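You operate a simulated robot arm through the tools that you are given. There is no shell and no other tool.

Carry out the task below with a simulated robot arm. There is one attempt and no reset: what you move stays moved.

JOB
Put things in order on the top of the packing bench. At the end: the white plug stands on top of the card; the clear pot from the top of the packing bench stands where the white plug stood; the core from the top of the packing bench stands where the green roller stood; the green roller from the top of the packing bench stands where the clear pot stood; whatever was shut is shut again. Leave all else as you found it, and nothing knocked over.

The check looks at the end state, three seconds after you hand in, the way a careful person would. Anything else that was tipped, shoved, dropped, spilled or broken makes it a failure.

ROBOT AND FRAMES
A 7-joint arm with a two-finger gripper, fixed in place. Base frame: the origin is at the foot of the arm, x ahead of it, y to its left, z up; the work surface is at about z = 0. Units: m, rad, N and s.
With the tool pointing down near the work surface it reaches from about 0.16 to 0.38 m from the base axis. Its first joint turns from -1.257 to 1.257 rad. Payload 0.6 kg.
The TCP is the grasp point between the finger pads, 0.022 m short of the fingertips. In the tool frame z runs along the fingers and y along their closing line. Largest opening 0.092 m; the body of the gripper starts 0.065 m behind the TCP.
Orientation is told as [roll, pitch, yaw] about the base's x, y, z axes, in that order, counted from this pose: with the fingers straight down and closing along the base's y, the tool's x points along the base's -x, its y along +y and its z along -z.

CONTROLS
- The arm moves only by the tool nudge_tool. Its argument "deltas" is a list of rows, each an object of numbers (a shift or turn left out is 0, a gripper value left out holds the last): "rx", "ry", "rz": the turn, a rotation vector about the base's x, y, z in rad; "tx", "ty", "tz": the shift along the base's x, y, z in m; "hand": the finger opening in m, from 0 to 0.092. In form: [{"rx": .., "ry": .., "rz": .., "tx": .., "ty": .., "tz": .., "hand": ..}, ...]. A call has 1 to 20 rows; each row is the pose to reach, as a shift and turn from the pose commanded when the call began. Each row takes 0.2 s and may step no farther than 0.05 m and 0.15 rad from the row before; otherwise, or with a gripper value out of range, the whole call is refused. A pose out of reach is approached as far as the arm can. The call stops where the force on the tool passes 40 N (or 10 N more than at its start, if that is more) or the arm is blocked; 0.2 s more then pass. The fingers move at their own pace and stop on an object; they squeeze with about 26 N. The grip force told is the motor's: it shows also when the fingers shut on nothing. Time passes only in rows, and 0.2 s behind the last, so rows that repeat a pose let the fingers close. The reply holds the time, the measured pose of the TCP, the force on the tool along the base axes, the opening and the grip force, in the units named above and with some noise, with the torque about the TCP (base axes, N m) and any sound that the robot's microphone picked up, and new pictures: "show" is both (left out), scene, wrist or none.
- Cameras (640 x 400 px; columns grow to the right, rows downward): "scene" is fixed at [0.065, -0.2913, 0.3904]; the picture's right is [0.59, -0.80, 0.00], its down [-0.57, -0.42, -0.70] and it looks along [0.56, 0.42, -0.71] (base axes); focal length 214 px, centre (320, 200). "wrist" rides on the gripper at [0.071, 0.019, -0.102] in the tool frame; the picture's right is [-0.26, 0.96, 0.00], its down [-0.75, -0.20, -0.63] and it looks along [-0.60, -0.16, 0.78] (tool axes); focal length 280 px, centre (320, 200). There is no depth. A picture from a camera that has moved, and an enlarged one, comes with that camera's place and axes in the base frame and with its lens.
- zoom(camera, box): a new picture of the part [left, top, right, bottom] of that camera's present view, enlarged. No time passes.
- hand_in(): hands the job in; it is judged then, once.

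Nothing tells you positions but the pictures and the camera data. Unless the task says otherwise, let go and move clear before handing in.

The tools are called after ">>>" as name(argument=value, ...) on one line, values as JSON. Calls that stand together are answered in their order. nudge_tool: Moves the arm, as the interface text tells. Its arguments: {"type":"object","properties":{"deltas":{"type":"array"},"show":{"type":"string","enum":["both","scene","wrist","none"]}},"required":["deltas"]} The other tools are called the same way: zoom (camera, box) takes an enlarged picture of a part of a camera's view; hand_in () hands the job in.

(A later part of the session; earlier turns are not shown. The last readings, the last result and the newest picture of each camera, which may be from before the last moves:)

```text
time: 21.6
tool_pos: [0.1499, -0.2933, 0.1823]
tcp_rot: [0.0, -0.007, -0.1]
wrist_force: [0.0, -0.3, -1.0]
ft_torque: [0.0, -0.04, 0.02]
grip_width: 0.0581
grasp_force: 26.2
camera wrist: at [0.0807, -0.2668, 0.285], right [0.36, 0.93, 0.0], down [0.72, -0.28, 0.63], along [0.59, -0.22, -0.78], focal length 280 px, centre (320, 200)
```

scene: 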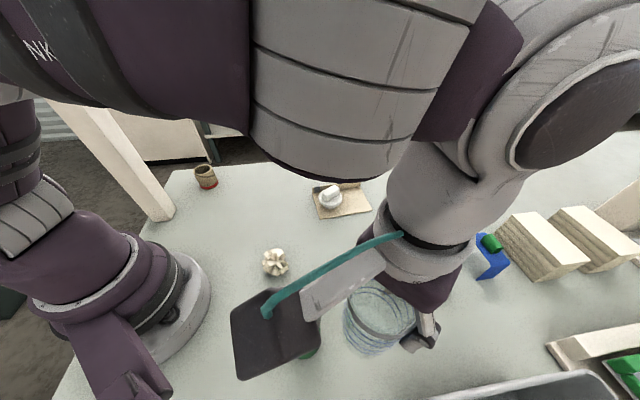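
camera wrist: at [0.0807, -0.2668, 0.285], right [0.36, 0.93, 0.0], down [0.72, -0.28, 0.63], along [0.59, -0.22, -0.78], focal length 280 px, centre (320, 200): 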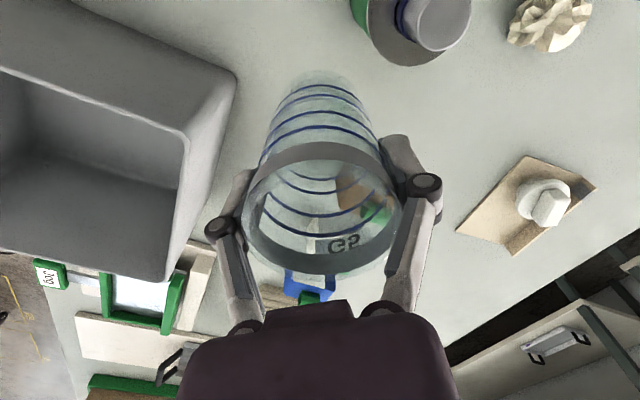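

The pot is clear of everything. I'll move outward over the plug's old place and go partly down.

>>> nudge_tool(deltas=[{"tx": 0.007, "ty": -0.015, "tz": -0.02}, {"tx": 0.014, "ty": -0.03, "tz": -0.04}, {"tx": 0.0196, "ty": -0.0437, "tz": -0.06}, {"tx": 0.0196, "ty": -0.0437, "tz": -0.06}])

>>> zoom(camera="scene", box=[300, 240, 540, 400])

```text
time: 22.6
tool_pos: [0.1696, -0.3368, 0.1218]
tcp_rot: [0.002, -0.007, -0.103]
wrist_force: [0.6, 0.2, -1.6]
ft_torque: [0.03, -0.04, -0.01]
grip_width: 0.0585
grasp_force: 26.1
camera wrist: at [0.099, -0.311, 0.2237], right [0.36, 0.93, 0.0], down [0.72, -0.28, 0.63], along [0.59, -0.22, -0.78], focal length 280 px, centre (320, 200)
```

scene: 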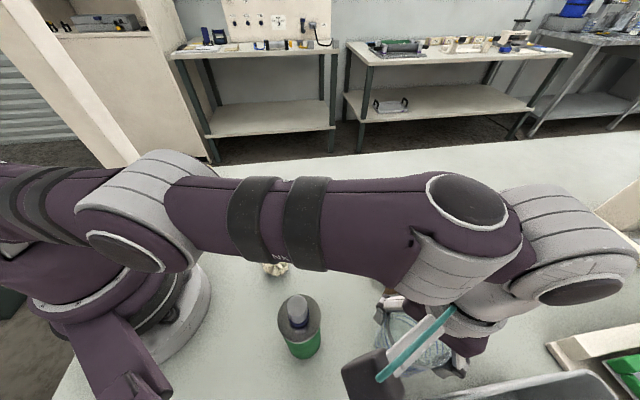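
wrist: 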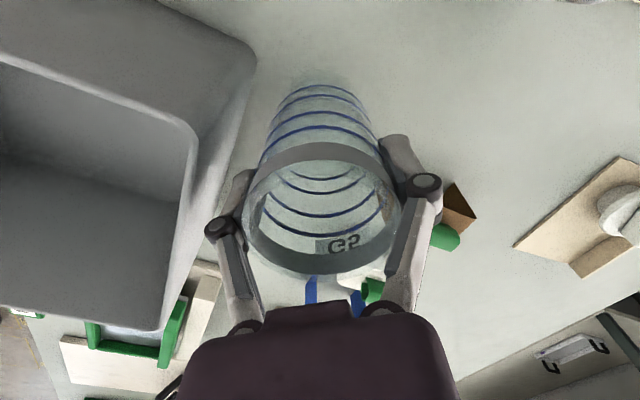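

```text
2.50 times, centred on (420, 320) of scene
camera zoom: at [0.065, -0.2913, 0.3904], right [0.59, -0.8, 0.0], down [-0.57, -0.42, -0.7], along [0.56, 0.42, -0.71], focal length 536 px, centre (70, -100)
```

zoom: 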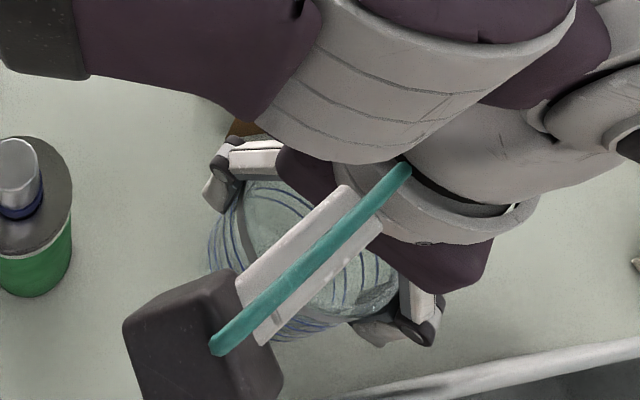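

>>> nudge_tool(deltas=[{"tz": -0.012}, {"tz": -0.024}, {"tz": -0.027}, {"tz": -0.027}], show="wrist")

```text
time: 23.6
tool_pos: [0.1681, -0.3385, 0.0935]
tcp_rot: [-0.001, -0.007, -0.1]
wrist_force: [0.4, 0.5, -1.4]
ft_torque: [-0.03, 0.0, 0.01]
grip_width: 0.058
grasp_force: 25.8
camera wrist: at [0.1005, -0.3109, 0.1958], right [0.36, 0.93, 0.0], down [0.72, -0.28, 0.63], along [0.59, -0.22, -0.78], focal length 280 px, centre (320, 200)
```

wrist: 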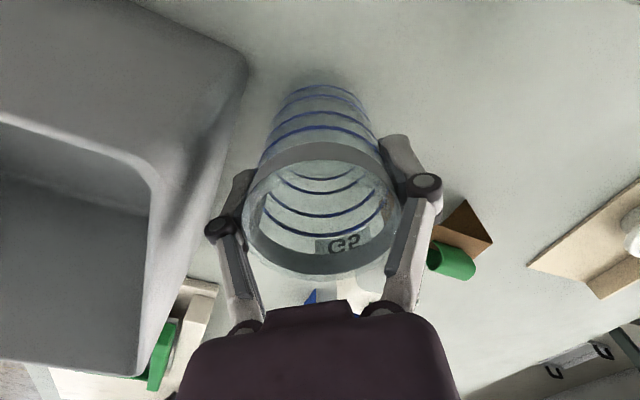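

>>> nudge_tool(deltas=[{"tz": -0.0015}, {"tz": -0.003}, {"tz": -0.0045}, {"tz": -0.0045}], show="none")

```text
time: 24.6
tool_pos: [0.1701, -0.3381, 0.0909]
tcp_rot: [-0.001, -0.008, -0.102]
wrist_force: [-1.4, 4.4, 16.9]
ft_torque: [0.2, -0.01, 0.0]
grip_width: 0.0586
grasp_force: 26.6
```

The pot is in contact with the bench at 17 N. I'll take off the load and open partway.

>>> nudge_tool(deltas=[{"tz": 0.0015}, {"tz": 0.0015, "hand": 0.062}, {"tz": 0.0015, "hand": 0.068}, {"tz": 0.0015, "hand": 0.073}, {"tz": 0.0015, "hand": 0.073}])

>>> zoom(camera="wrist", box=[160, 60, 480, 320])

```text
time: 25.8
tool_pos: [0.1702, -0.3379, 0.0915]
tcp_rot: [-0.002, -0.008, -0.1]
wrist_force: [-0.7, 0.1, -1.1]
ft_torque: [0.0, -0.01, 0.04]
grip_width: 0.0728
grasp_force: 0.2
camera wrist: at [0.1008, -0.311, 0.1932], right [0.36, 0.93, 0.0], down [0.72, -0.28, 0.63], along [0.59, -0.22, -0.78], focal length 280 px, centre (320, 200)
```

scene: 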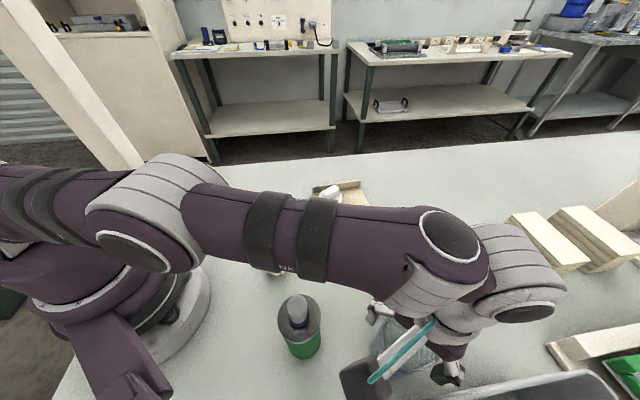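
wrist: 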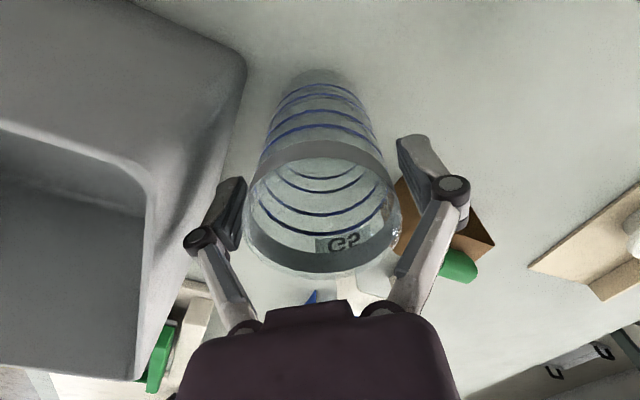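

```text
1.54 times, centred on (320, 190) of wrist
camera zoom: at [0.1008, -0.311, 0.1932], right [0.36, 0.93, 0.0], down [0.72, -0.28, 0.63], along [0.59, -0.22, -0.78], focal length 431 px, centre (320, 215)
```

zoom: 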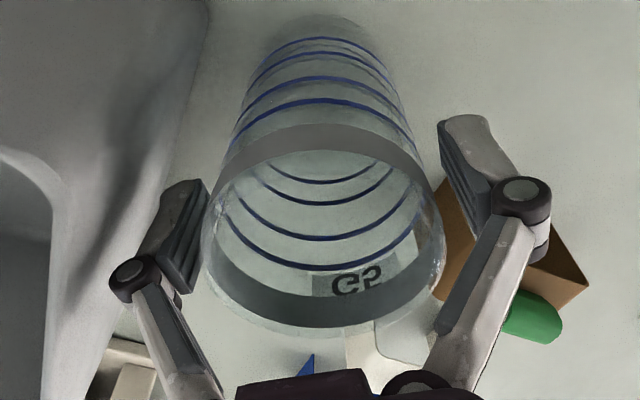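

The pot is released and standing. I'll rise straight up, then move over the green roller to inspect it.

>>> nudge_tool(deltas=[{"tz": 0.02}, {"tz": 0.06}, {"tz": 0.1}, {"tx": -0.003, "ty": 0.01, "tz": 0.13, "rz": -0.12}, {"tx": -0.01, "ty": 0.03, "tz": 0.14, "rz": -0.24}, {"tx": -0.02, "ty": 0.05, "tz": 0.14, "rz": -0.37, "hand": 0.092}, {"tx": -0.03, "ty": 0.075, "tz": 0.14, "rz": -0.5, "hand": 0.092}, {"tx": -0.04, "ty": 0.095, "tz": 0.14, "rz": -0.63, "hand": 0.092}, {"tx": -0.05, "ty": 0.11, "tz": 0.14, "rz": -0.76, "hand": 0.092}, {"tx": -0.052, "ty": 0.12, "tz": 0.14, "rz": -0.87, "hand": 0.092}, {"tx": -0.052, "ty": 0.12, "tz": 0.14, "rz": -0.97, "hand": 0.092}, {"tx": -0.052, "ty": 0.12, "tz": 0.14, "rz": -0.97, "hand": 0.092}])

>>> zoom(camera="wrist", box=[200, 0, 440, 200])

>>> zoom(camera="scene", box=[240, 240, 496, 400])

```text
time: 28.4
tool_pos: [0.116, -0.218, 0.2325]
tcp_rot: [0.0, -0.006, -1.073]
wrist_force: [0.0, -0.3, -0.5]
ft_torque: [0.02, -0.01, -0.04]
grip_width: 0.0921
grasp_force: 0.1
out of reach, approached as far as the arm can: row 2, 3, 4
camera wrist: at [0.1002, -0.1449, 0.3343], right [0.97, 0.23, 0.0], down [0.18, -0.76, 0.63], along [0.15, -0.61, -0.78], focal length 280 px, centre (320, 200)
```

scene: 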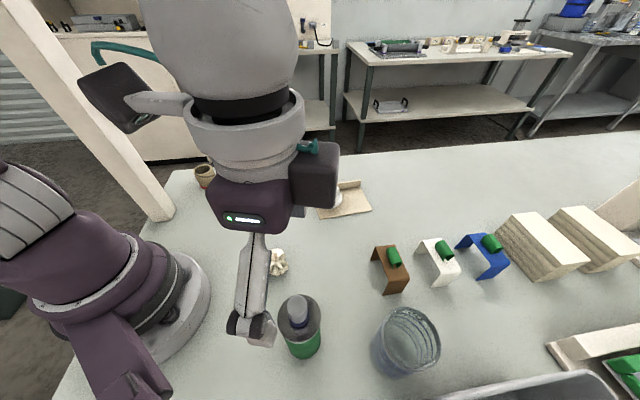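
wrist: 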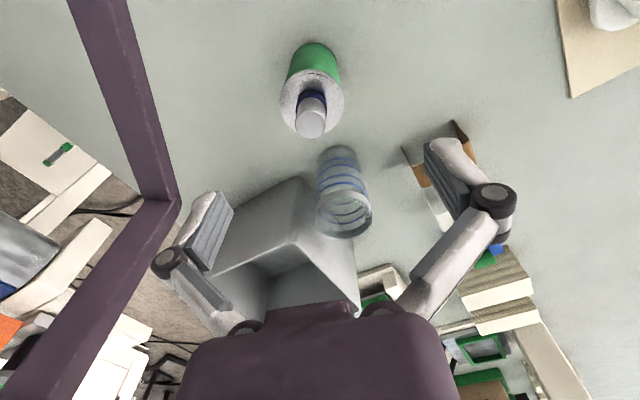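

```text
2.00 times, centred on (320, 100) of wrist
camera zoom: at [0.1002, -0.1449, 0.3343], right [0.97, 0.23, 0.0], down [0.18, -0.76, 0.63], along [0.15, -0.61, -0.78], focal length 561 px, centre (320, 400)
```

zoom: 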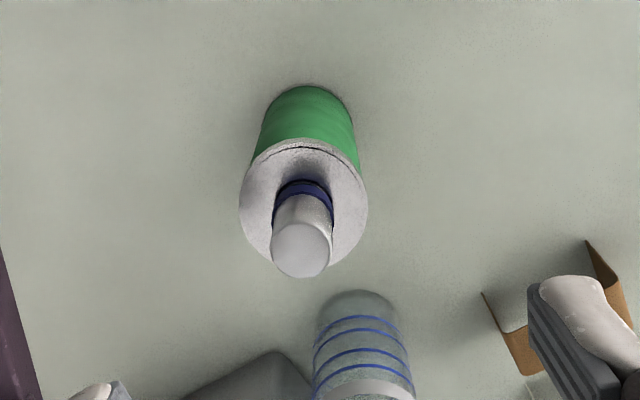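

```text
2.50 times, centred on (368, 320) of scene
camera zoom: at [0.065, -0.2913, 0.3904], right [0.59, -0.8, 0.0], down [-0.57, -0.42, -0.7], along [0.56, 0.42, -0.71], focal length 536 px, centre (200, -100)
```

zoom: 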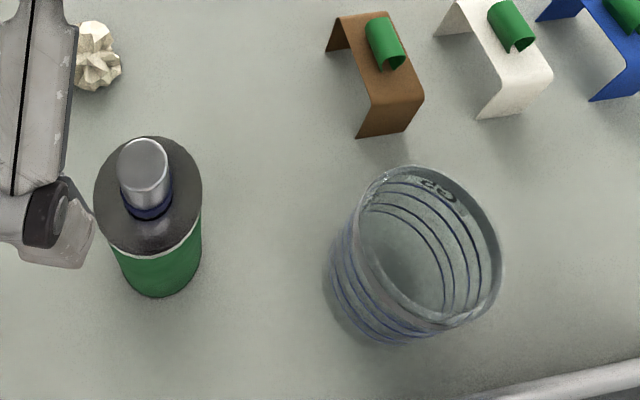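

The pot stands well. The roller is a green drum with a cap at z≈0.11 and a peg up to about 0.155, centred at (0.114, -0.223). I'll descend with the fingers around the peg.

>>> nudge_tool(deltas=[{"tx": -0.002, "ty": -0.005, "hand": 0.06}, {"tx": -0.002, "ty": -0.005, "tz": -0.035, "hand": 0.06}, {"tx": -0.002, "ty": -0.005, "tz": -0.065, "hand": 0.06}, {"tx": -0.002, "ty": -0.005, "tz": -0.065, "hand": 0.06}])

>>> zoom(camera="wrist", box=[200, 50, 440, 200])

>>> zoom(camera="scene", box=[200, 240, 456, 400])

```text
time: 29.4
tool_pos: [0.1156, -0.221, 0.1656]
tcp_rot: [0.001, -0.006, -1.071]
wrist_force: [-0.3, 1.0, -0.7]
ft_torque: [0.01, -0.02, 0.0]
grip_width: 0.0601
grasp_force: 0.1
camera wrist: at [0.0978, -0.1479, 0.268], right [0.97, 0.23, 0.0], down [0.18, -0.76, 0.63], along [0.15, -0.61, -0.78], focal length 280 px, centre (320, 200)
```

scene: 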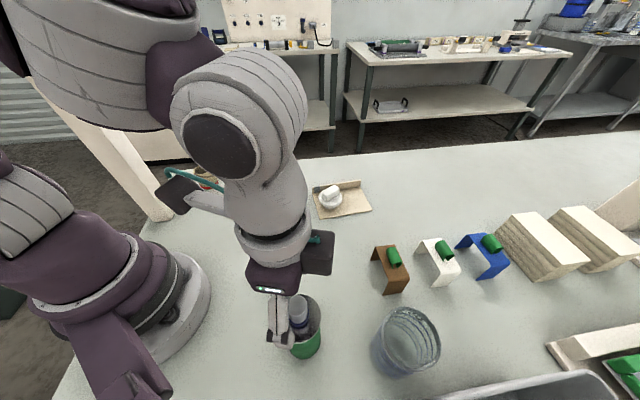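
wrist: 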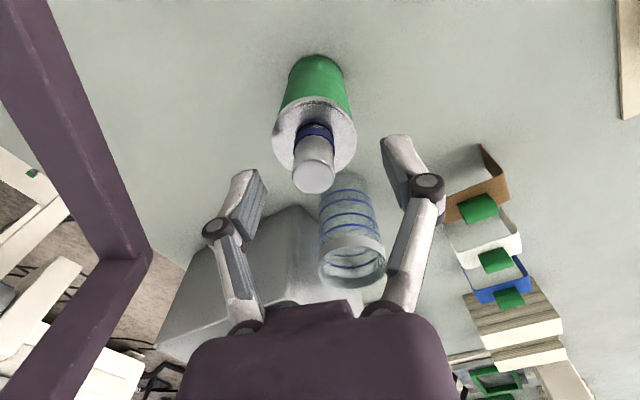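

```text
2.67 times, centred on (320, 125) of wrist
camera zoom: at [0.0978, -0.1479, 0.268], right [0.97, 0.23, 0.0], down [0.18, -0.76, 0.63], along [0.15, -0.61, -0.78], focal length 748 px, centre (320, 400)
```

zoom: 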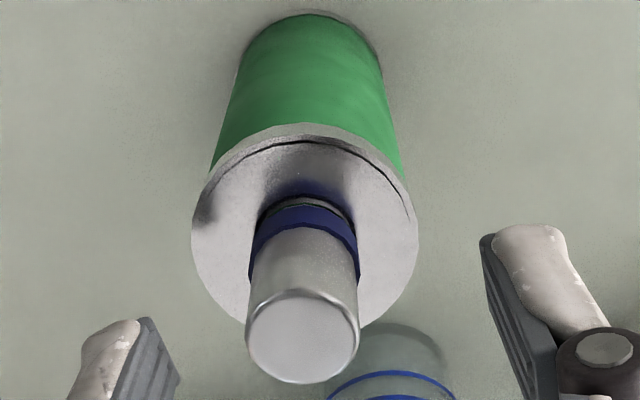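

```text
2.50 times, centred on (328, 320) of scene
camera zoom: at [0.065, -0.2913, 0.3904], right [0.59, -0.8, 0.0], down [-0.57, -0.42, -0.7], along [0.56, 0.42, -0.71], focal length 536 px, centre (300, -100)
```

zoom: 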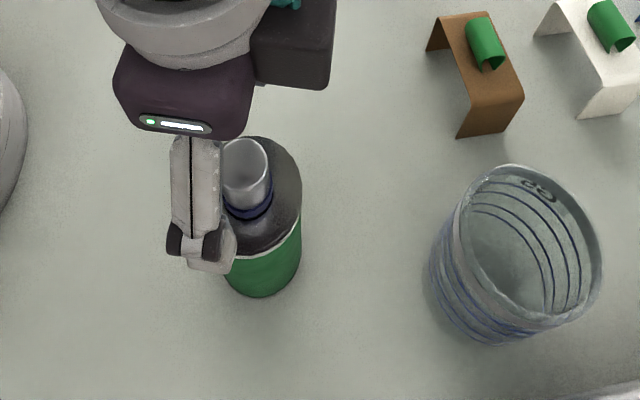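

>>> nudge_tool(deltas=[{"tx": -0.001, "ty": -0.002, "tz": -0.012}, {"tx": -0.001, "ty": -0.002, "tz": -0.024}, {"tx": -0.001, "ty": -0.002, "tz": -0.026}, {"tx": -0.001, "ty": -0.002, "tz": -0.026}])

>>> zoom(camera="wrist", box=[200, 50, 440, 200])

>>> zoom(camera="scene", box=[240, 270, 368, 370])

```text
time: 30.4
tool_pos: [0.1134, -0.2233, 0.1403]
tcp_rot: [0.001, -0.007, -1.071]
wrist_force: [0.8, -0.8, 0.1]
ft_torque: [0.01, -0.01, -0.02]
grip_width: 0.06
grasp_force: 0.2
camera wrist: at [0.0971, -0.1513, 0.2418], right [0.97, 0.23, 0.0], down [0.18, -0.76, 0.63], along [0.15, -0.61, -0.78], focal length 280 px, centre (320, 200)
```

scene: 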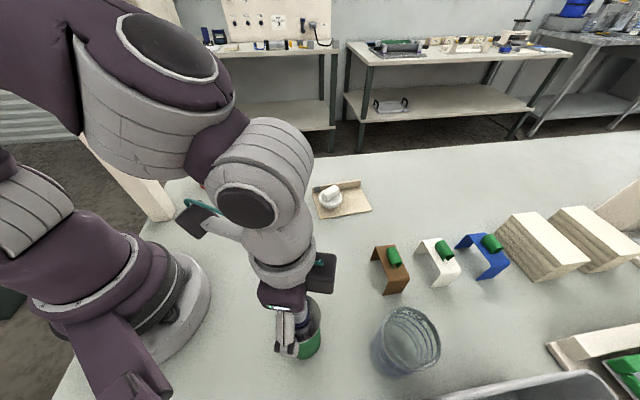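
wrist: 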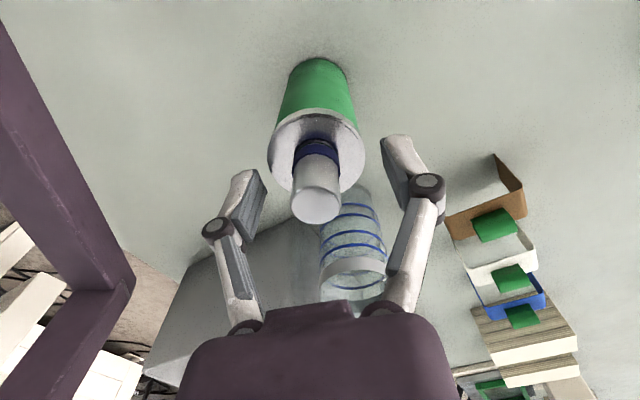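

```text
2.67 times, centred on (320, 125) of wrist
camera zoom: at [0.0971, -0.1513, 0.2418], right [0.97, 0.23, 0.0], down [0.18, -0.76, 0.63], along [0.15, -0.61, -0.78], focal length 748 px, centre (320, 400)
```

zoom: 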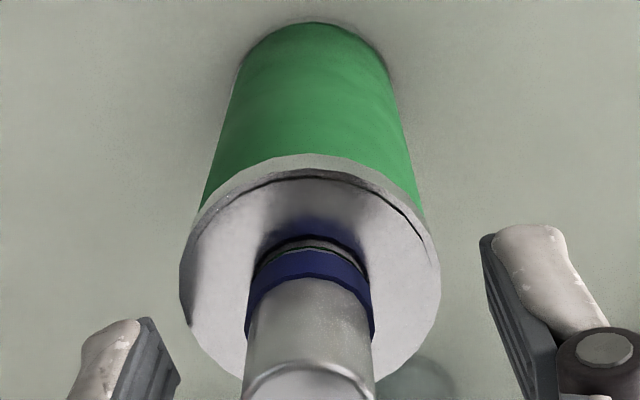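

```text
4.00 times, centred on (304, 320) of scene
camera zoom: at [0.065, -0.2913, 0.3904], right [0.59, -0.8, 0.0], down [-0.57, -0.42, -0.7], along [0.56, 0.42, -0.71], focal length 858 px, centre (384, -280)
```

zoom: 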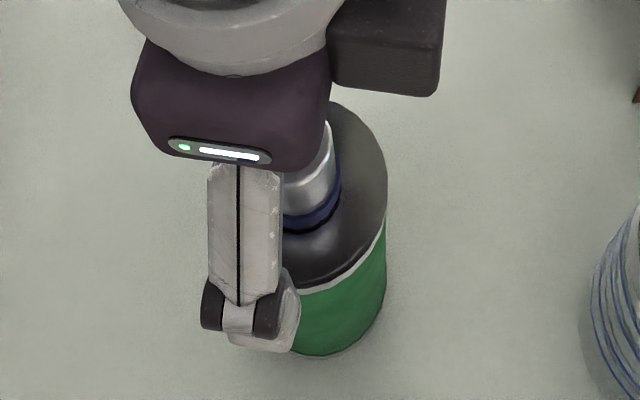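

The fingers straddle the peg with the tips above the cap. I'll close now.

>>> nudge_tool(deltas=[{"hand": 0.045}, {"hand": 0.03}, {"hand": 0.015}, {"hand": 0.008}, {"hand": 0.008}], show="wrist")

```text
time: 31.6
tool_pos: [0.1148, -0.2243, 0.1391]
tcp_rot: [0.001, -0.008, -1.071]
wrist_force: [-1.1, -0.1, 3.4]
ft_torque: [-0.02, 0.04, 0.0]
grip_width: 0.021
grasp_force: 26.0
camera wrist: at [0.0971, -0.1514, 0.2419], right [0.97, 0.23, 0.0], down [0.18, -0.76, 0.63], along [0.15, -0.61, -0.78], focal length 280 px, centre (320, 200)
```

wrist: 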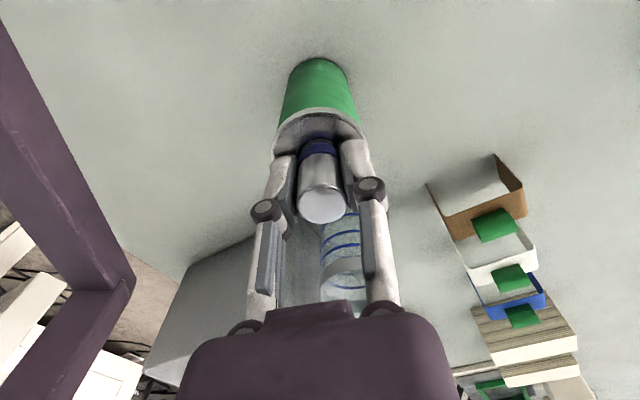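

I have the peg gripped at 21 mm. I'll lift a little to check that the whole roller comes up.

>>> nudge_tool(deltas=[{"tz": 0.005}, {"tz": 0.015}, {"tz": 0.03}, {"tz": 0.03}])

>>> zoom(camera="scene", box=[240, 250, 400, 370])

```text
time: 32.6
tool_pos: [0.1156, -0.2242, 0.1692]
tcp_rot: [0.001, -0.008, -1.072]
wrist_force: [-0.2, 0.1, -3.2]
ft_torque: [-0.01, 0.02, 0.02]
grip_width: 0.0213
grasp_force: 25.9
camera wrist: at [0.0988, -0.152, 0.272], right [0.97, 0.23, 0.0], down [0.18, -0.76, 0.63], along [0.15, -0.61, -0.78], focal length 280 px, centre (320, 200)
```

scene: 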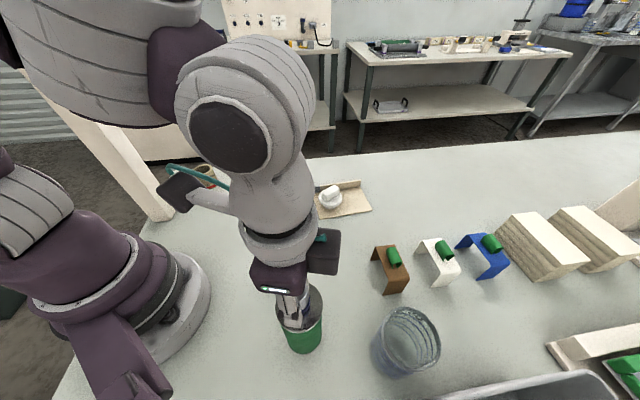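
wrist: 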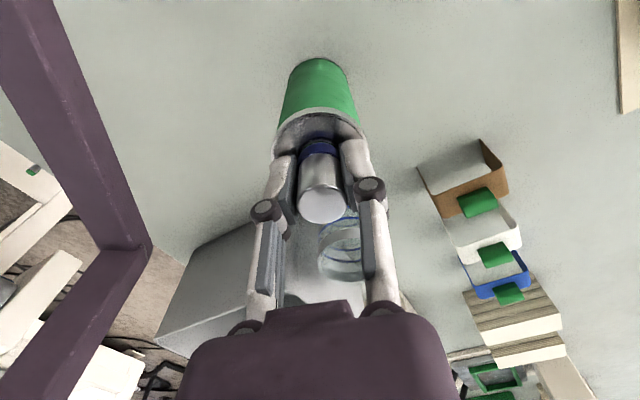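

```text
3.33 times, centred on (320, 310) of scene
camera zoom: at [0.065, -0.2913, 0.3904], right [0.59, -0.8, 0.0], down [-0.57, -0.42, -0.7], along [0.56, 0.42, -0.71], focal length 715 px, centre (320, -167)
```

zoom: 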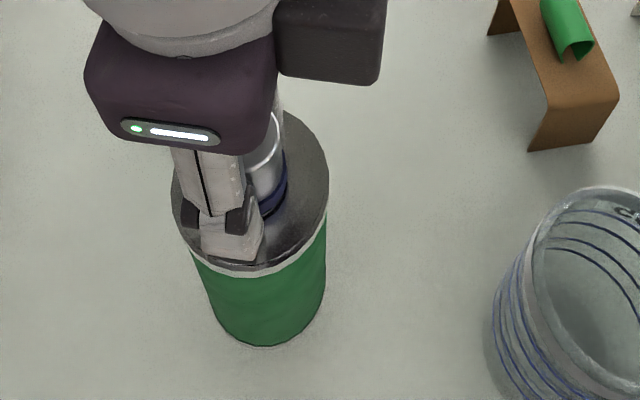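

The entire roller is in hand. I'll raise it and swing over to the pot's old place at (0.310, 0.115).

>>> nudge_tool(deltas=[{"tz": 0.03}, {"tx": 0.032, "ty": 0.0119, "tz": 0.045, "rz": 0.13}, {"tx": 0.0631, "ty": 0.0284, "tz": 0.05, "rz": 0.26}, {"tx": 0.0921, "ty": 0.0494, "tz": 0.05, "rz": 0.39}, {"tx": 0.1188, "ty": 0.0747, "tz": 0.05, "rz": 0.52}, {"tx": 0.1423, "ty": 0.1041, "tz": 0.05, "rz": 0.65}, {"tx": 0.162, "ty": 0.137, "tz": 0.05, "rz": 0.78}, {"tx": 0.1775, "ty": 0.1732, "tz": 0.05, "rz": 0.91}, {"tx": 0.1881, "ty": 0.2119, "tz": 0.05, "rz": 1.04}, {"tx": 0.1936, "ty": 0.2525, "tz": 0.05, "rz": 1.17}, {"tx": 0.1935, "ty": 0.2943, "tz": 0.05, "rz": 1.3}, {"tx": 0.1877, "ty": 0.3367, "tz": 0.05, "rz": 1.43}, {"tx": 0.1877, "ty": 0.3367, "tz": 0.05, "rz": 1.43}])

```text
time: 35.4
tool_pos: [0.2994, 0.1133, 0.221]
tcp_rot: [0.0, -0.008, 0.359]
wrist_force: [0.4, 0.2, -3.2]
ft_torque: [0.0, 0.02, 0.0]
grip_width: 0.0215
grasp_force: 26.0
camera wrist: at [0.2265, 0.1066, 0.3222], right [-0.09, 1.0, 0.0], down [0.77, 0.07, 0.63], along [0.63, 0.06, -0.78], focal length 280 px, centre (320, 200)
```

scene: 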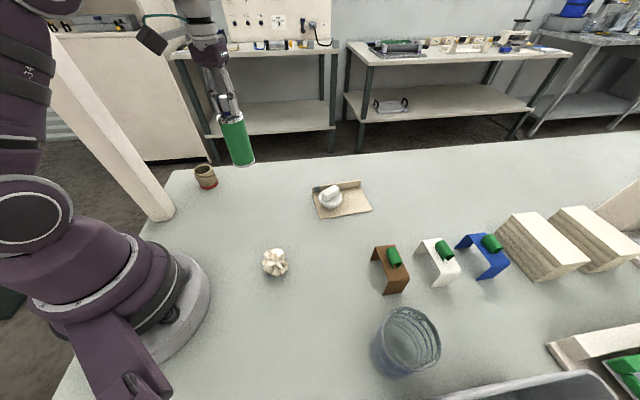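
wrist: 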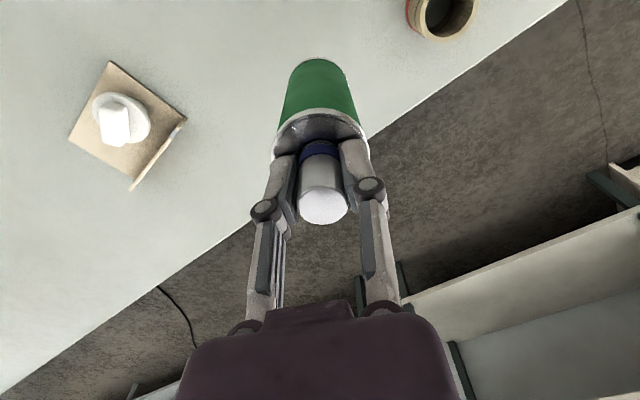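

>>> nudge_tool(deltas=[{"tx": 0.005, "ty": 0.001, "tz": -0.03}, {"tx": 0.0096, "ty": 0.0015, "tz": -0.06}, {"tx": 0.0096, "ty": 0.0015, "tz": -0.075}, {"tx": 0.0096, "ty": 0.0015, "tz": -0.075}])

>>> zoom(camera="scene", box=[180, 120, 300, 200])

```text
time: 36.4
tool_pos: [0.3122, 0.1135, 0.1435]
tcp_rot: [0.0, -0.008, 0.359]
wrist_force: [0.3, 0.0, -3.2]
ft_torque: [0.03, 0.04, 0.02]
grip_width: 0.0215
grasp_force: 26.0
camera wrist: at [0.2384, 0.1078, 0.2464], right [-0.09, 1.0, 0.0], down [0.77, 0.07, 0.63], along [0.63, 0.06, -0.78], focal length 280 px, centre (320, 200)
```

scene: 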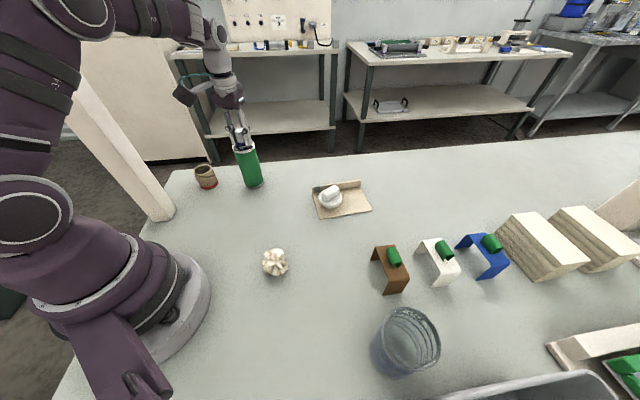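
wrist: 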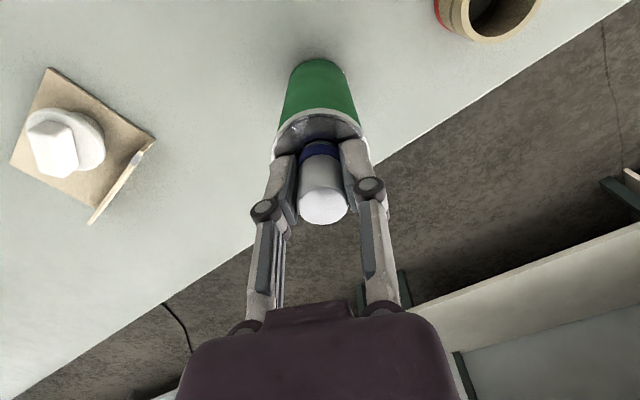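

```text
5.00 times, centred on (240, 160) of scene
camera zoom: at [0.065, -0.2913, 0.3904], right [0.59, -0.8, 0.0], down [-0.57, -0.42, -0.7], along [0.56, 0.42, -0.71], focal length 1072 px, centre (720, 400)
```

zoom: 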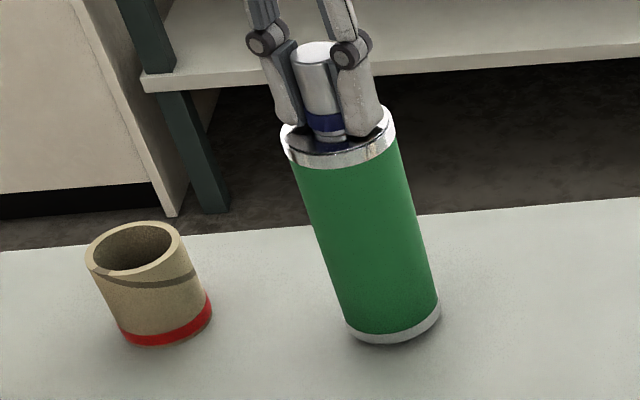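

The roller's base lines up with where the pot stood, to within a couple of mm. I'll adjust slightly and lower it to contact.

>>> nudge_tool(deltas=[{"tx": -0.001, "ty": 0.0015}, {"tx": -0.001, "ty": 0.0015, "tz": -0.002}, {"tx": -0.001, "ty": 0.0015, "tz": -0.004}, {"tx": -0.001, "ty": 0.0015, "tz": -0.0055}, {"tx": -0.001, "ty": 0.0015, "tz": -0.0055}], show="none")

```text
time: 37.6
tool_pos: [0.3114, 0.1148, 0.14]
tcp_rot: [0.0, -0.007, 0.357]
wrist_force: [-2.3, -3.4, 11.0]
ft_torque: [-0.16, 0.34, 0.06]
grip_width: 0.0216
grasp_force: 26.1
```

>>> nudge_tool(deltas=[{"tz": 0.0}, {"hand": 0.026}, {"hand": 0.035}, {"hand": 0.045}, {"hand": 0.045}])

>>> zoom(camera="scene", box=[180, 120, 300, 200])

```text
time: 38.8
tool_pos: [0.312, 0.1141, 0.139]
tcp_rot: [0.0, -0.008, 0.359]
wrist_force: [-1.1, -0.1, -0.3]
ft_torque: [0.03, -0.01, -0.02]
grip_width: 0.045
grasp_force: 0.0
camera wrist: at [0.2372, 0.1086, 0.2416], right [-0.09, 1.0, 0.0], down [0.77, 0.07, 0.63], along [0.63, 0.06, -0.78], focal length 280 px, centre (320, 200)
```

scene: 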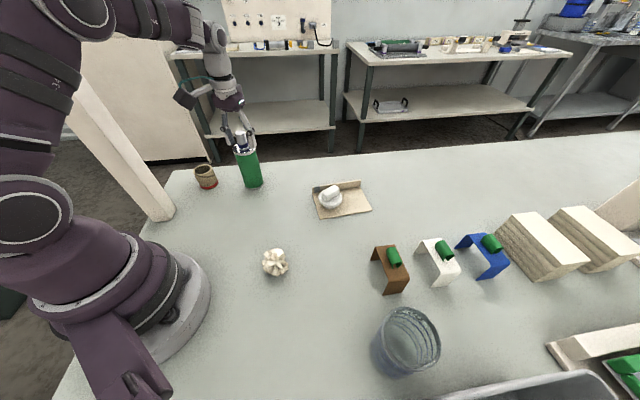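
wrist: 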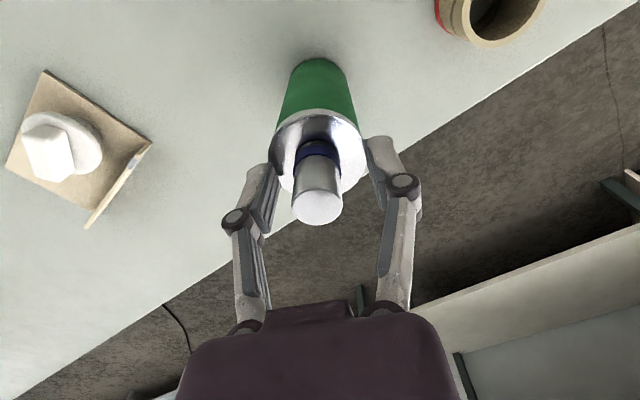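

```text
5.00 times, centred on (240, 160) of scene
camera zoom: at [0.065, -0.2913, 0.3904], right [0.59, -0.8, 0.0], down [-0.57, -0.42, -0.7], along [0.56, 0.42, -0.71], focal length 1072 px, centre (720, 400)
```

zoom: 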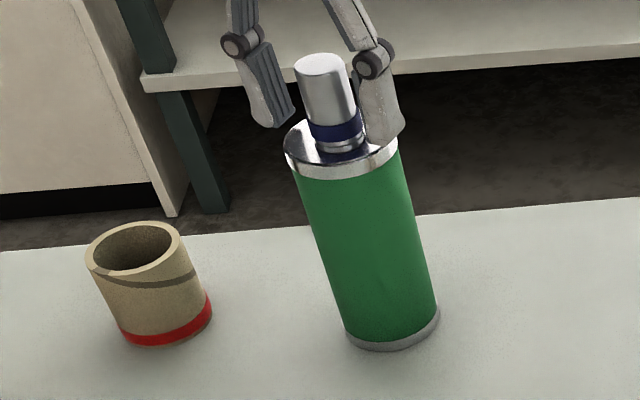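

The roller stands where the pot was. Next I'll raise up and move toward the core.

>>> nudge_tool(deltas=[{"tz": 0.03}, {"tz": 0.065}, {"tx": -0.02, "ty": 0.015, "tz": 0.075, "rz": 0.09}, {"tx": -0.045, "ty": 0.035, "tz": 0.075, "rz": 0.19, "hand": 0.085}, {"tx": -0.075, "ty": 0.055, "tz": 0.075, "rz": 0.28, "hand": 0.085}, {"tx": -0.1, "ty": 0.078, "tz": 0.065, "rz": 0.375, "hand": 0.085}, {"tx": -0.1, "ty": 0.078, "tz": 0.065, "rz": 0.375, "hand": 0.085}])

>>> zoom(camera="wrist", box=[200, 0, 440, 150])

```text
time: 40.4
tool_pos: [0.2106, 0.1914, 0.2037]
tcp_rot: [0.001, -0.006, 0.735]
wrist_force: [-0.1, -0.8, 0.2]
ft_torque: [-0.03, 0.01, 0.01]
grip_width: 0.0851
grasp_force: 0.0
camera wrist: at [0.1445, 0.158, 0.3058], right [-0.45, 0.89, 0.0], down [0.69, 0.35, 0.63], along [0.56, 0.29, -0.78], focal length 280 px, centre (320, 200)
```

scene: 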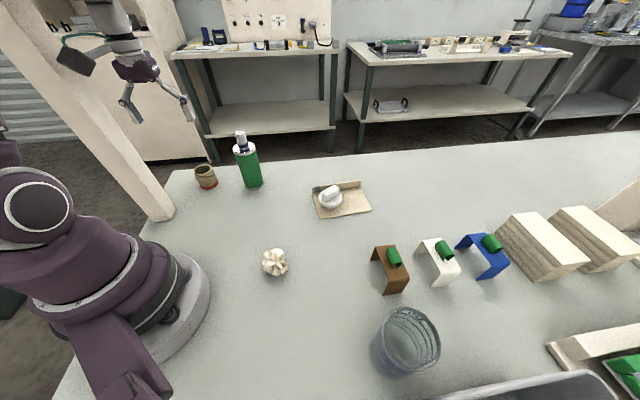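
wrist: 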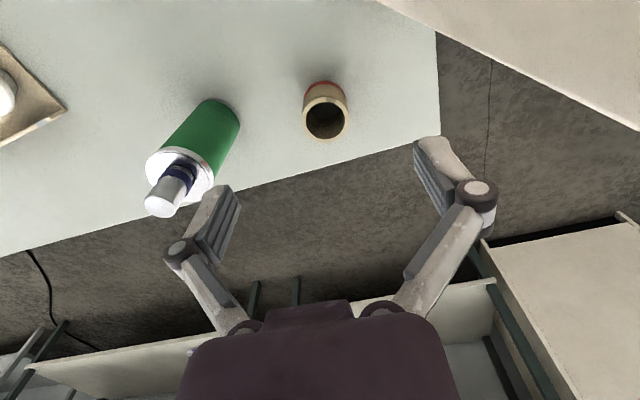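

```text
2.67 times, centred on (320, 75) of wrist
camera zoom: at [0.1445, 0.158, 0.3058], right [-0.45, 0.89, 0.0], down [0.69, 0.35, 0.63], along [0.56, 0.29, -0.78], focal length 748 px, centre (320, 533)
```

zoom: 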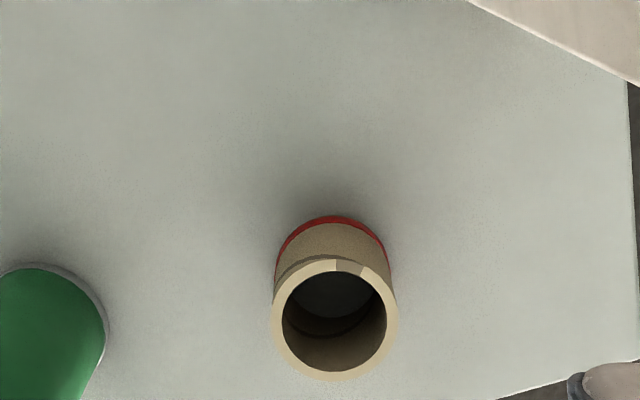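

The core is an open tube about 46 mm across and 50 mm tall, at (0.239, 0.214). I'll move above it and descend.

>>> nudge_tool(deltas=[{"tx": 0.014, "ty": 0.011, "tz": -0.03}, {"tx": 0.0282, "ty": 0.0224, "tz": -0.065}, {"tx": 0.0282, "ty": 0.0224, "tz": -0.1}, {"tx": 0.0282, "ty": 0.0224, "tz": -0.1}])

>>> zoom(camera="scene", box=[120, 80, 300, 200])

```text
time: 41.4
tool_pos: [0.2419, 0.216, 0.1026]
tcp_rot: [-0.001, -0.006, 0.733]
wrist_force: [-0.9, 0.3, -0.4]
ft_torque: [0.02, -0.02, 0.01]
grip_width: 0.0851
grasp_force: 0.0
camera wrist: at [0.1748, 0.1829, 0.2046], right [-0.45, 0.89, 0.0], down [0.69, 0.35, 0.63], along [0.56, 0.29, -0.78], focal length 280 px, centre (320, 200)
```

scene: 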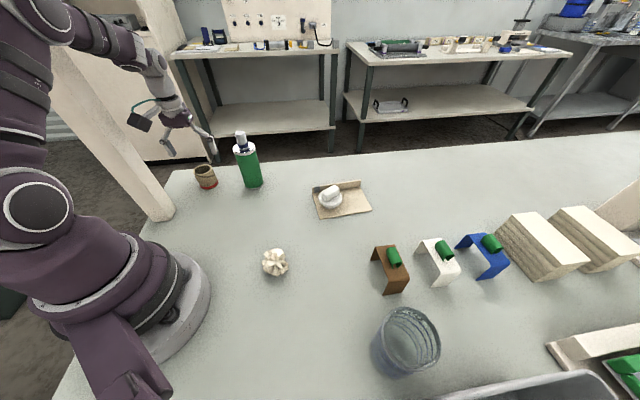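
wrist: 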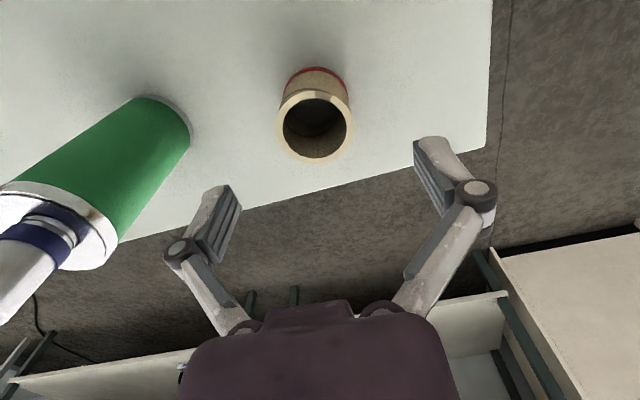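

```text
3.33 times, centred on (210, 140) of scene
camera zoom: at [0.065, -0.2913, 0.3904], right [0.59, -0.8, 0.0], down [-0.57, -0.42, -0.7], along [0.56, 0.42, -0.71], focal length 715 px, centre (687, 400)
```

zoom: 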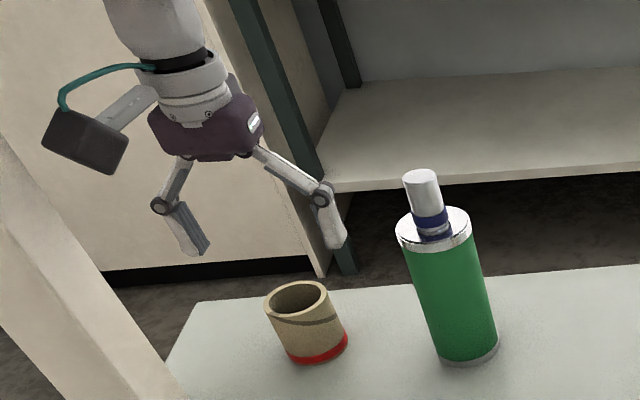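

>>> nudge_tool(deltas=[{"tx": -0.004, "ty": -0.003, "tz": -0.03, "hand": 0.075}, {"tx": -0.004, "ty": -0.003, "tz": -0.055, "hand": 0.075}, {"tx": -0.004, "ty": -0.003, "tz": -0.068, "hand": 0.075}, {"tx": -0.004, "ty": -0.003, "tz": -0.068, "hand": 0.075}])

>>> zoom(camera="scene", box=[120, 100, 300, 220])

```text
time: 42.4
tool_pos: [0.235, 0.2128, 0.0344]
tcp_rot: [0.0, -0.008, 0.732]
wrist_force: [-0.6, -0.6, -0.4]
ft_torque: [0.02, 0.01, 0.01]
grip_width: 0.0748
grasp_force: 0.1
camera wrist: at [0.1695, 0.1796, 0.1368], right [-0.45, 0.89, 0.0], down [0.69, 0.35, 0.63], along [0.56, 0.29, -0.78], focal length 280 px, centre (320, 200)
```

scene: 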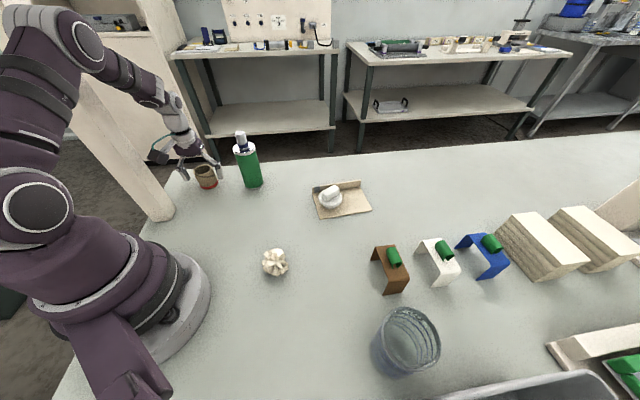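
wrist: 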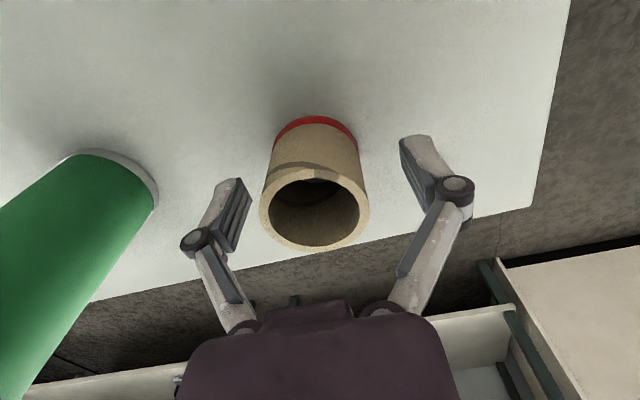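

```text
3.33 times, centred on (210, 160) of scene
camera zoom: at [0.065, -0.2913, 0.3904], right [0.59, -0.8, 0.0], down [-0.57, -0.42, -0.7], along [0.56, 0.42, -0.71], focal length 715 px, centre (687, 333)
```

zoom: 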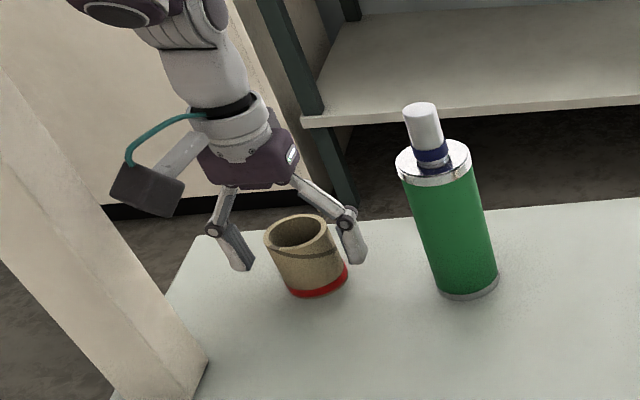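

The core is centred between the fingers, so I'll close.

>>> nudge_tool(deltas=[{"tx": 0.0015, "hand": 0.06}, {"tx": 0.0015, "hand": 0.045}, {"tx": 0.0015, "hand": 0.035}, {"tx": 0.0015, "hand": 0.03}, {"tx": 0.0015, "hand": 0.03}])

```text
time: 43.6
tool_pos: [0.2375, 0.2112, 0.0353]
tcp_rot: [0.0, -0.009, 0.733]
wrist_force: [-1.2, -1.2, 5.9]
ft_torque: [-0.05, 0.02, 0.07]
grip_width: 0.0445
grasp_force: 26.0
camera wrist: at [0.1713, 0.1791, 0.1374], right [-0.45, 0.89, 0.0], down [0.69, 0.35, 0.63], along [0.56, 0.29, -0.78], focal length 280 px, centre (320, 200)
```

scene: 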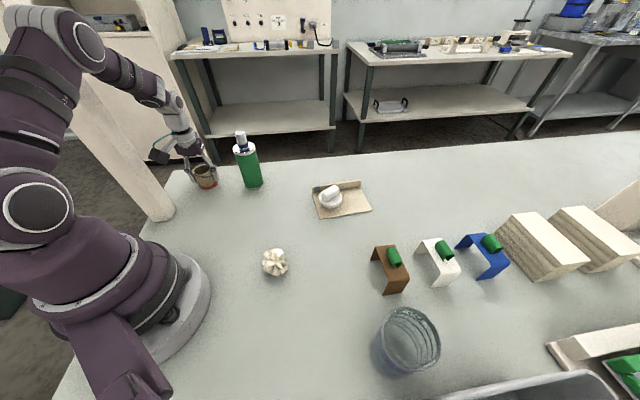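
wrist: 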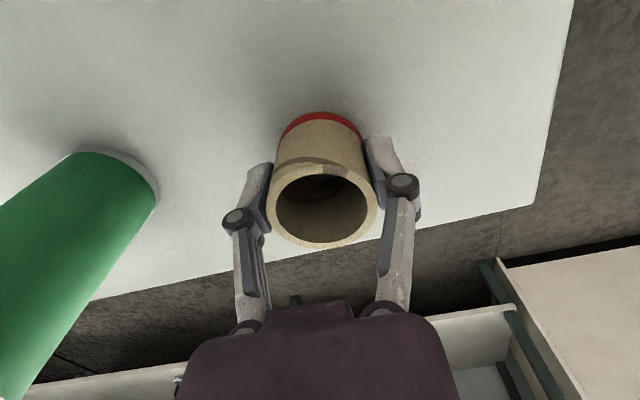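

The core is gripped at 44.5 mm. I'll lift it clear and draw it inward, well above the roller.

>>> nudge_tool(deltas=[{"tz": 0.01}, {"tz": 0.05}, {"tx": -0.012, "ty": -0.01, "tz": 0.09}, {"tx": -0.03, "ty": -0.027, "tz": 0.13}, {"tx": -0.0505, "ty": -0.0455, "tz": 0.165}, {"tx": -0.0505, "ty": -0.0455, "tz": 0.165}])

```text
time: 45.0
tool_pos: [0.1865, 0.1651, 0.2012]
tcp_rot: [-0.002, -0.006, 0.733]
wrist_force: [0.2, 0.8, 0.0]
ft_torque: [0.02, 0.02, 0.0]
grip_width: 0.0444
grasp_force: 25.8
camera wrist: at [0.1213, 0.1325, 0.3031], right [-0.45, 0.89, 0.0], down [0.69, 0.35, 0.63], along [0.56, 0.28, -0.78], focal length 280 px, centre (320, 200)
```

scene: 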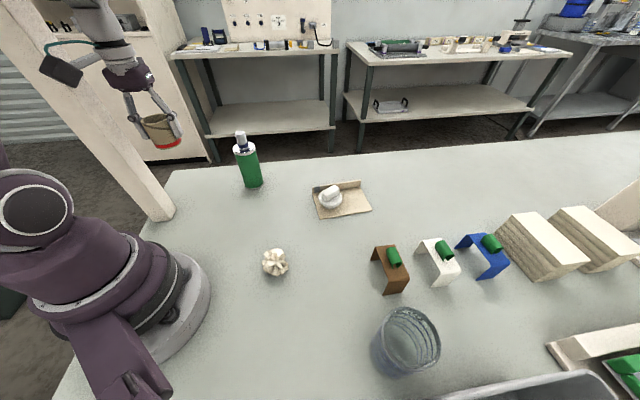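
wrist: 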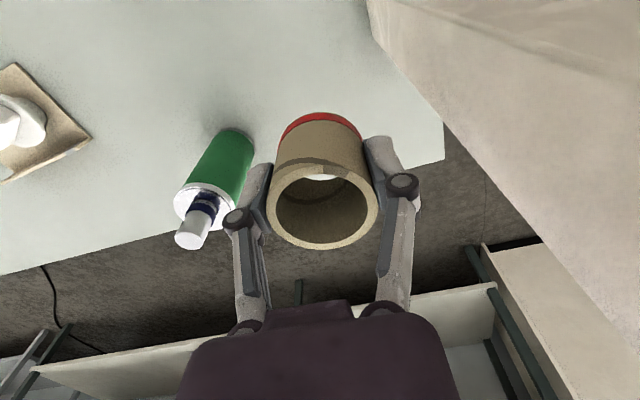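

>>> nudge_tool(deltas=[{"tx": 0.0221, "ty": -0.0271, "rz": -0.1387}, {"tx": 0.0393, "ty": -0.0577, "rz": -0.2774}, {"tx": 0.0521, "ty": -0.0904, "rz": -0.4161}, {"tx": 0.0602, "ty": -0.1245, "rz": -0.5548}, {"tx": 0.0634, "ty": -0.1595, "rz": -0.6935}, {"tx": 0.0618, "ty": -0.1945, "rz": -0.8322}, {"tx": 0.0552, "ty": -0.229, "rz": -0.9709}, {"tx": 0.0439, "ty": -0.2622, "rz": -1.1096}, {"tx": 0.028, "ty": -0.2935, "rz": -1.2483}, {"tx": 0.0079, "ty": -0.3223, "rz": -1.387}, {"tx": -0.016, "ty": -0.348, "rz": -1.5257}, {"tx": -0.0432, "ty": -0.37, "rz": -1.6644}, {"tx": -0.0727, "ty": -0.3887, "rz": -1.803}, {"tx": -0.0727, "ty": -0.3887, "rz": -1.803, "tz": -0.03}, {"tx": -0.0727, "ty": -0.3887, "rz": -1.803, "tz": -0.06}, {"tx": -0.0727, "ty": -0.3887, "rz": -1.803, "tz": -0.06}])

>>> zoom(camera="scene", box=[200, 240, 456, 400])

```text
time: 48.4
tool_pos: [0.1131, -0.2214, 0.1424]
tcp_rot: [-0.001, -0.005, -1.071]
wrist_force: [0.0, -0.5, 0.0]
ft_torque: [0.0, 0.0, 0.03]
grip_width: 0.044
grasp_force: 26.5
camera wrist: at [0.0957, -0.1489, 0.2452], right [0.97, 0.23, 0.0], down [0.18, -0.76, 0.63], along [0.15, -0.61, -0.78], focal length 280 px, centre (320, 200)
```

scene: 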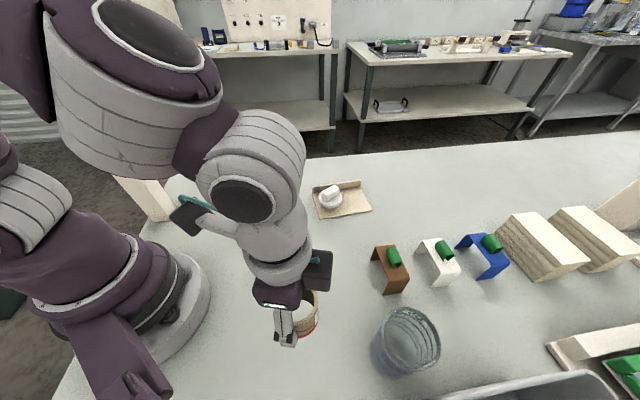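
wrist: 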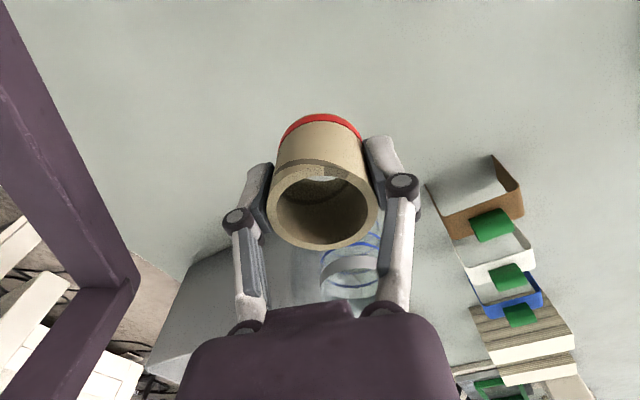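

```text
2.50 times, centred on (328, 320) of scene
camera zoom: at [0.065, -0.2913, 0.3904], right [0.59, -0.8, 0.0], down [-0.57, -0.42, -0.7], along [0.56, 0.42, -0.71], focal length 536 px, centre (300, -100)
```

zoom: 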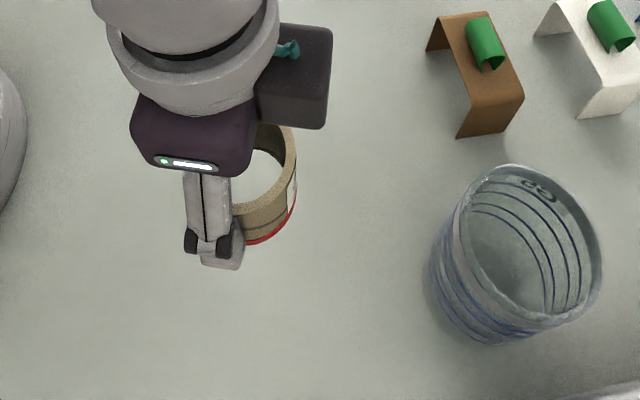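

I'm over the roller's old place, so I'll lower the core there.

>>> nudge_tool(deltas=[{"tx": 0.0008, "ty": -0.0015, "tz": -0.04}, {"tx": 0.0008, "ty": -0.0015, "tz": -0.08}, {"tx": 0.0008, "ty": -0.0015, "tz": -0.1}, {"tx": 0.0008, "ty": -0.0015, "tz": -0.104}, {"tx": 0.0008, "ty": -0.0015, "tz": -0.104}])

>>> zoom(camera="scene", box=[200, 240, 456, 400])

```text
time: 49.6
tool_pos: [0.1146, -0.2226, 0.0366]
tcp_rot: [0.001, -0.006, -1.069]
wrist_force: [0.8, 0.4, -0.1]
ft_torque: [-0.01, -0.02, 0.0]
grip_width: 0.0446
grasp_force: 26.2
camera wrist: at [0.097, -0.1503, 0.1393], right [0.97, 0.23, 0.0], down [0.18, -0.76, 0.63], along [0.15, -0.61, -0.78], focal length 280 px, centre (320, 200)
```

scene: 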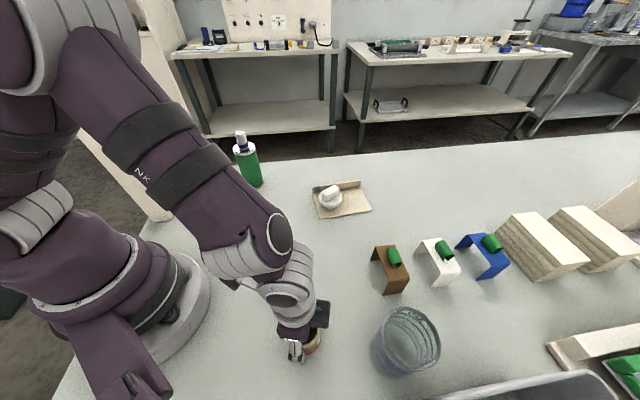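
wrist: 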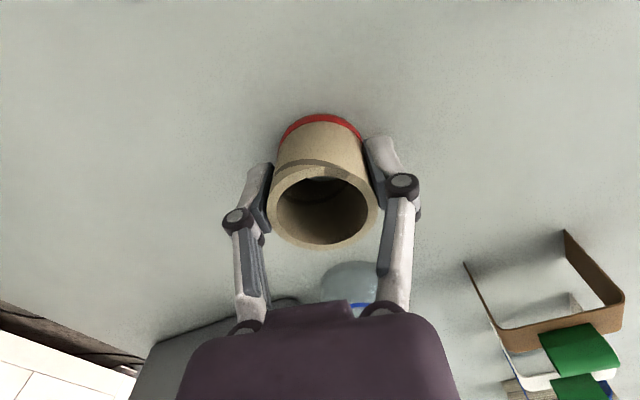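

```text
2.50 times, centred on (328, 320) of scene
camera zoom: at [0.065, -0.2913, 0.3904], right [0.59, -0.8, 0.0], down [-0.57, -0.42, -0.7], along [0.56, 0.42, -0.71], focal length 536 px, centre (300, -100)
```

zoom: 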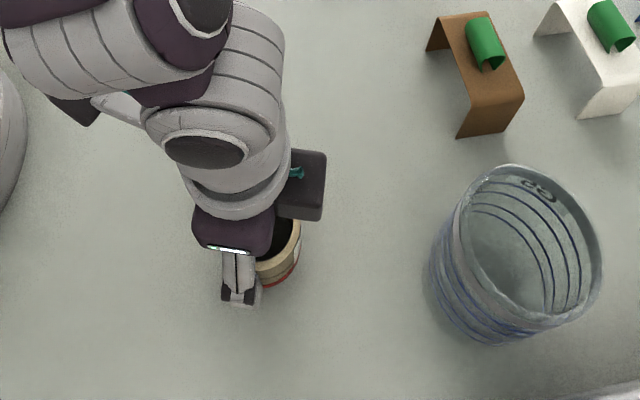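

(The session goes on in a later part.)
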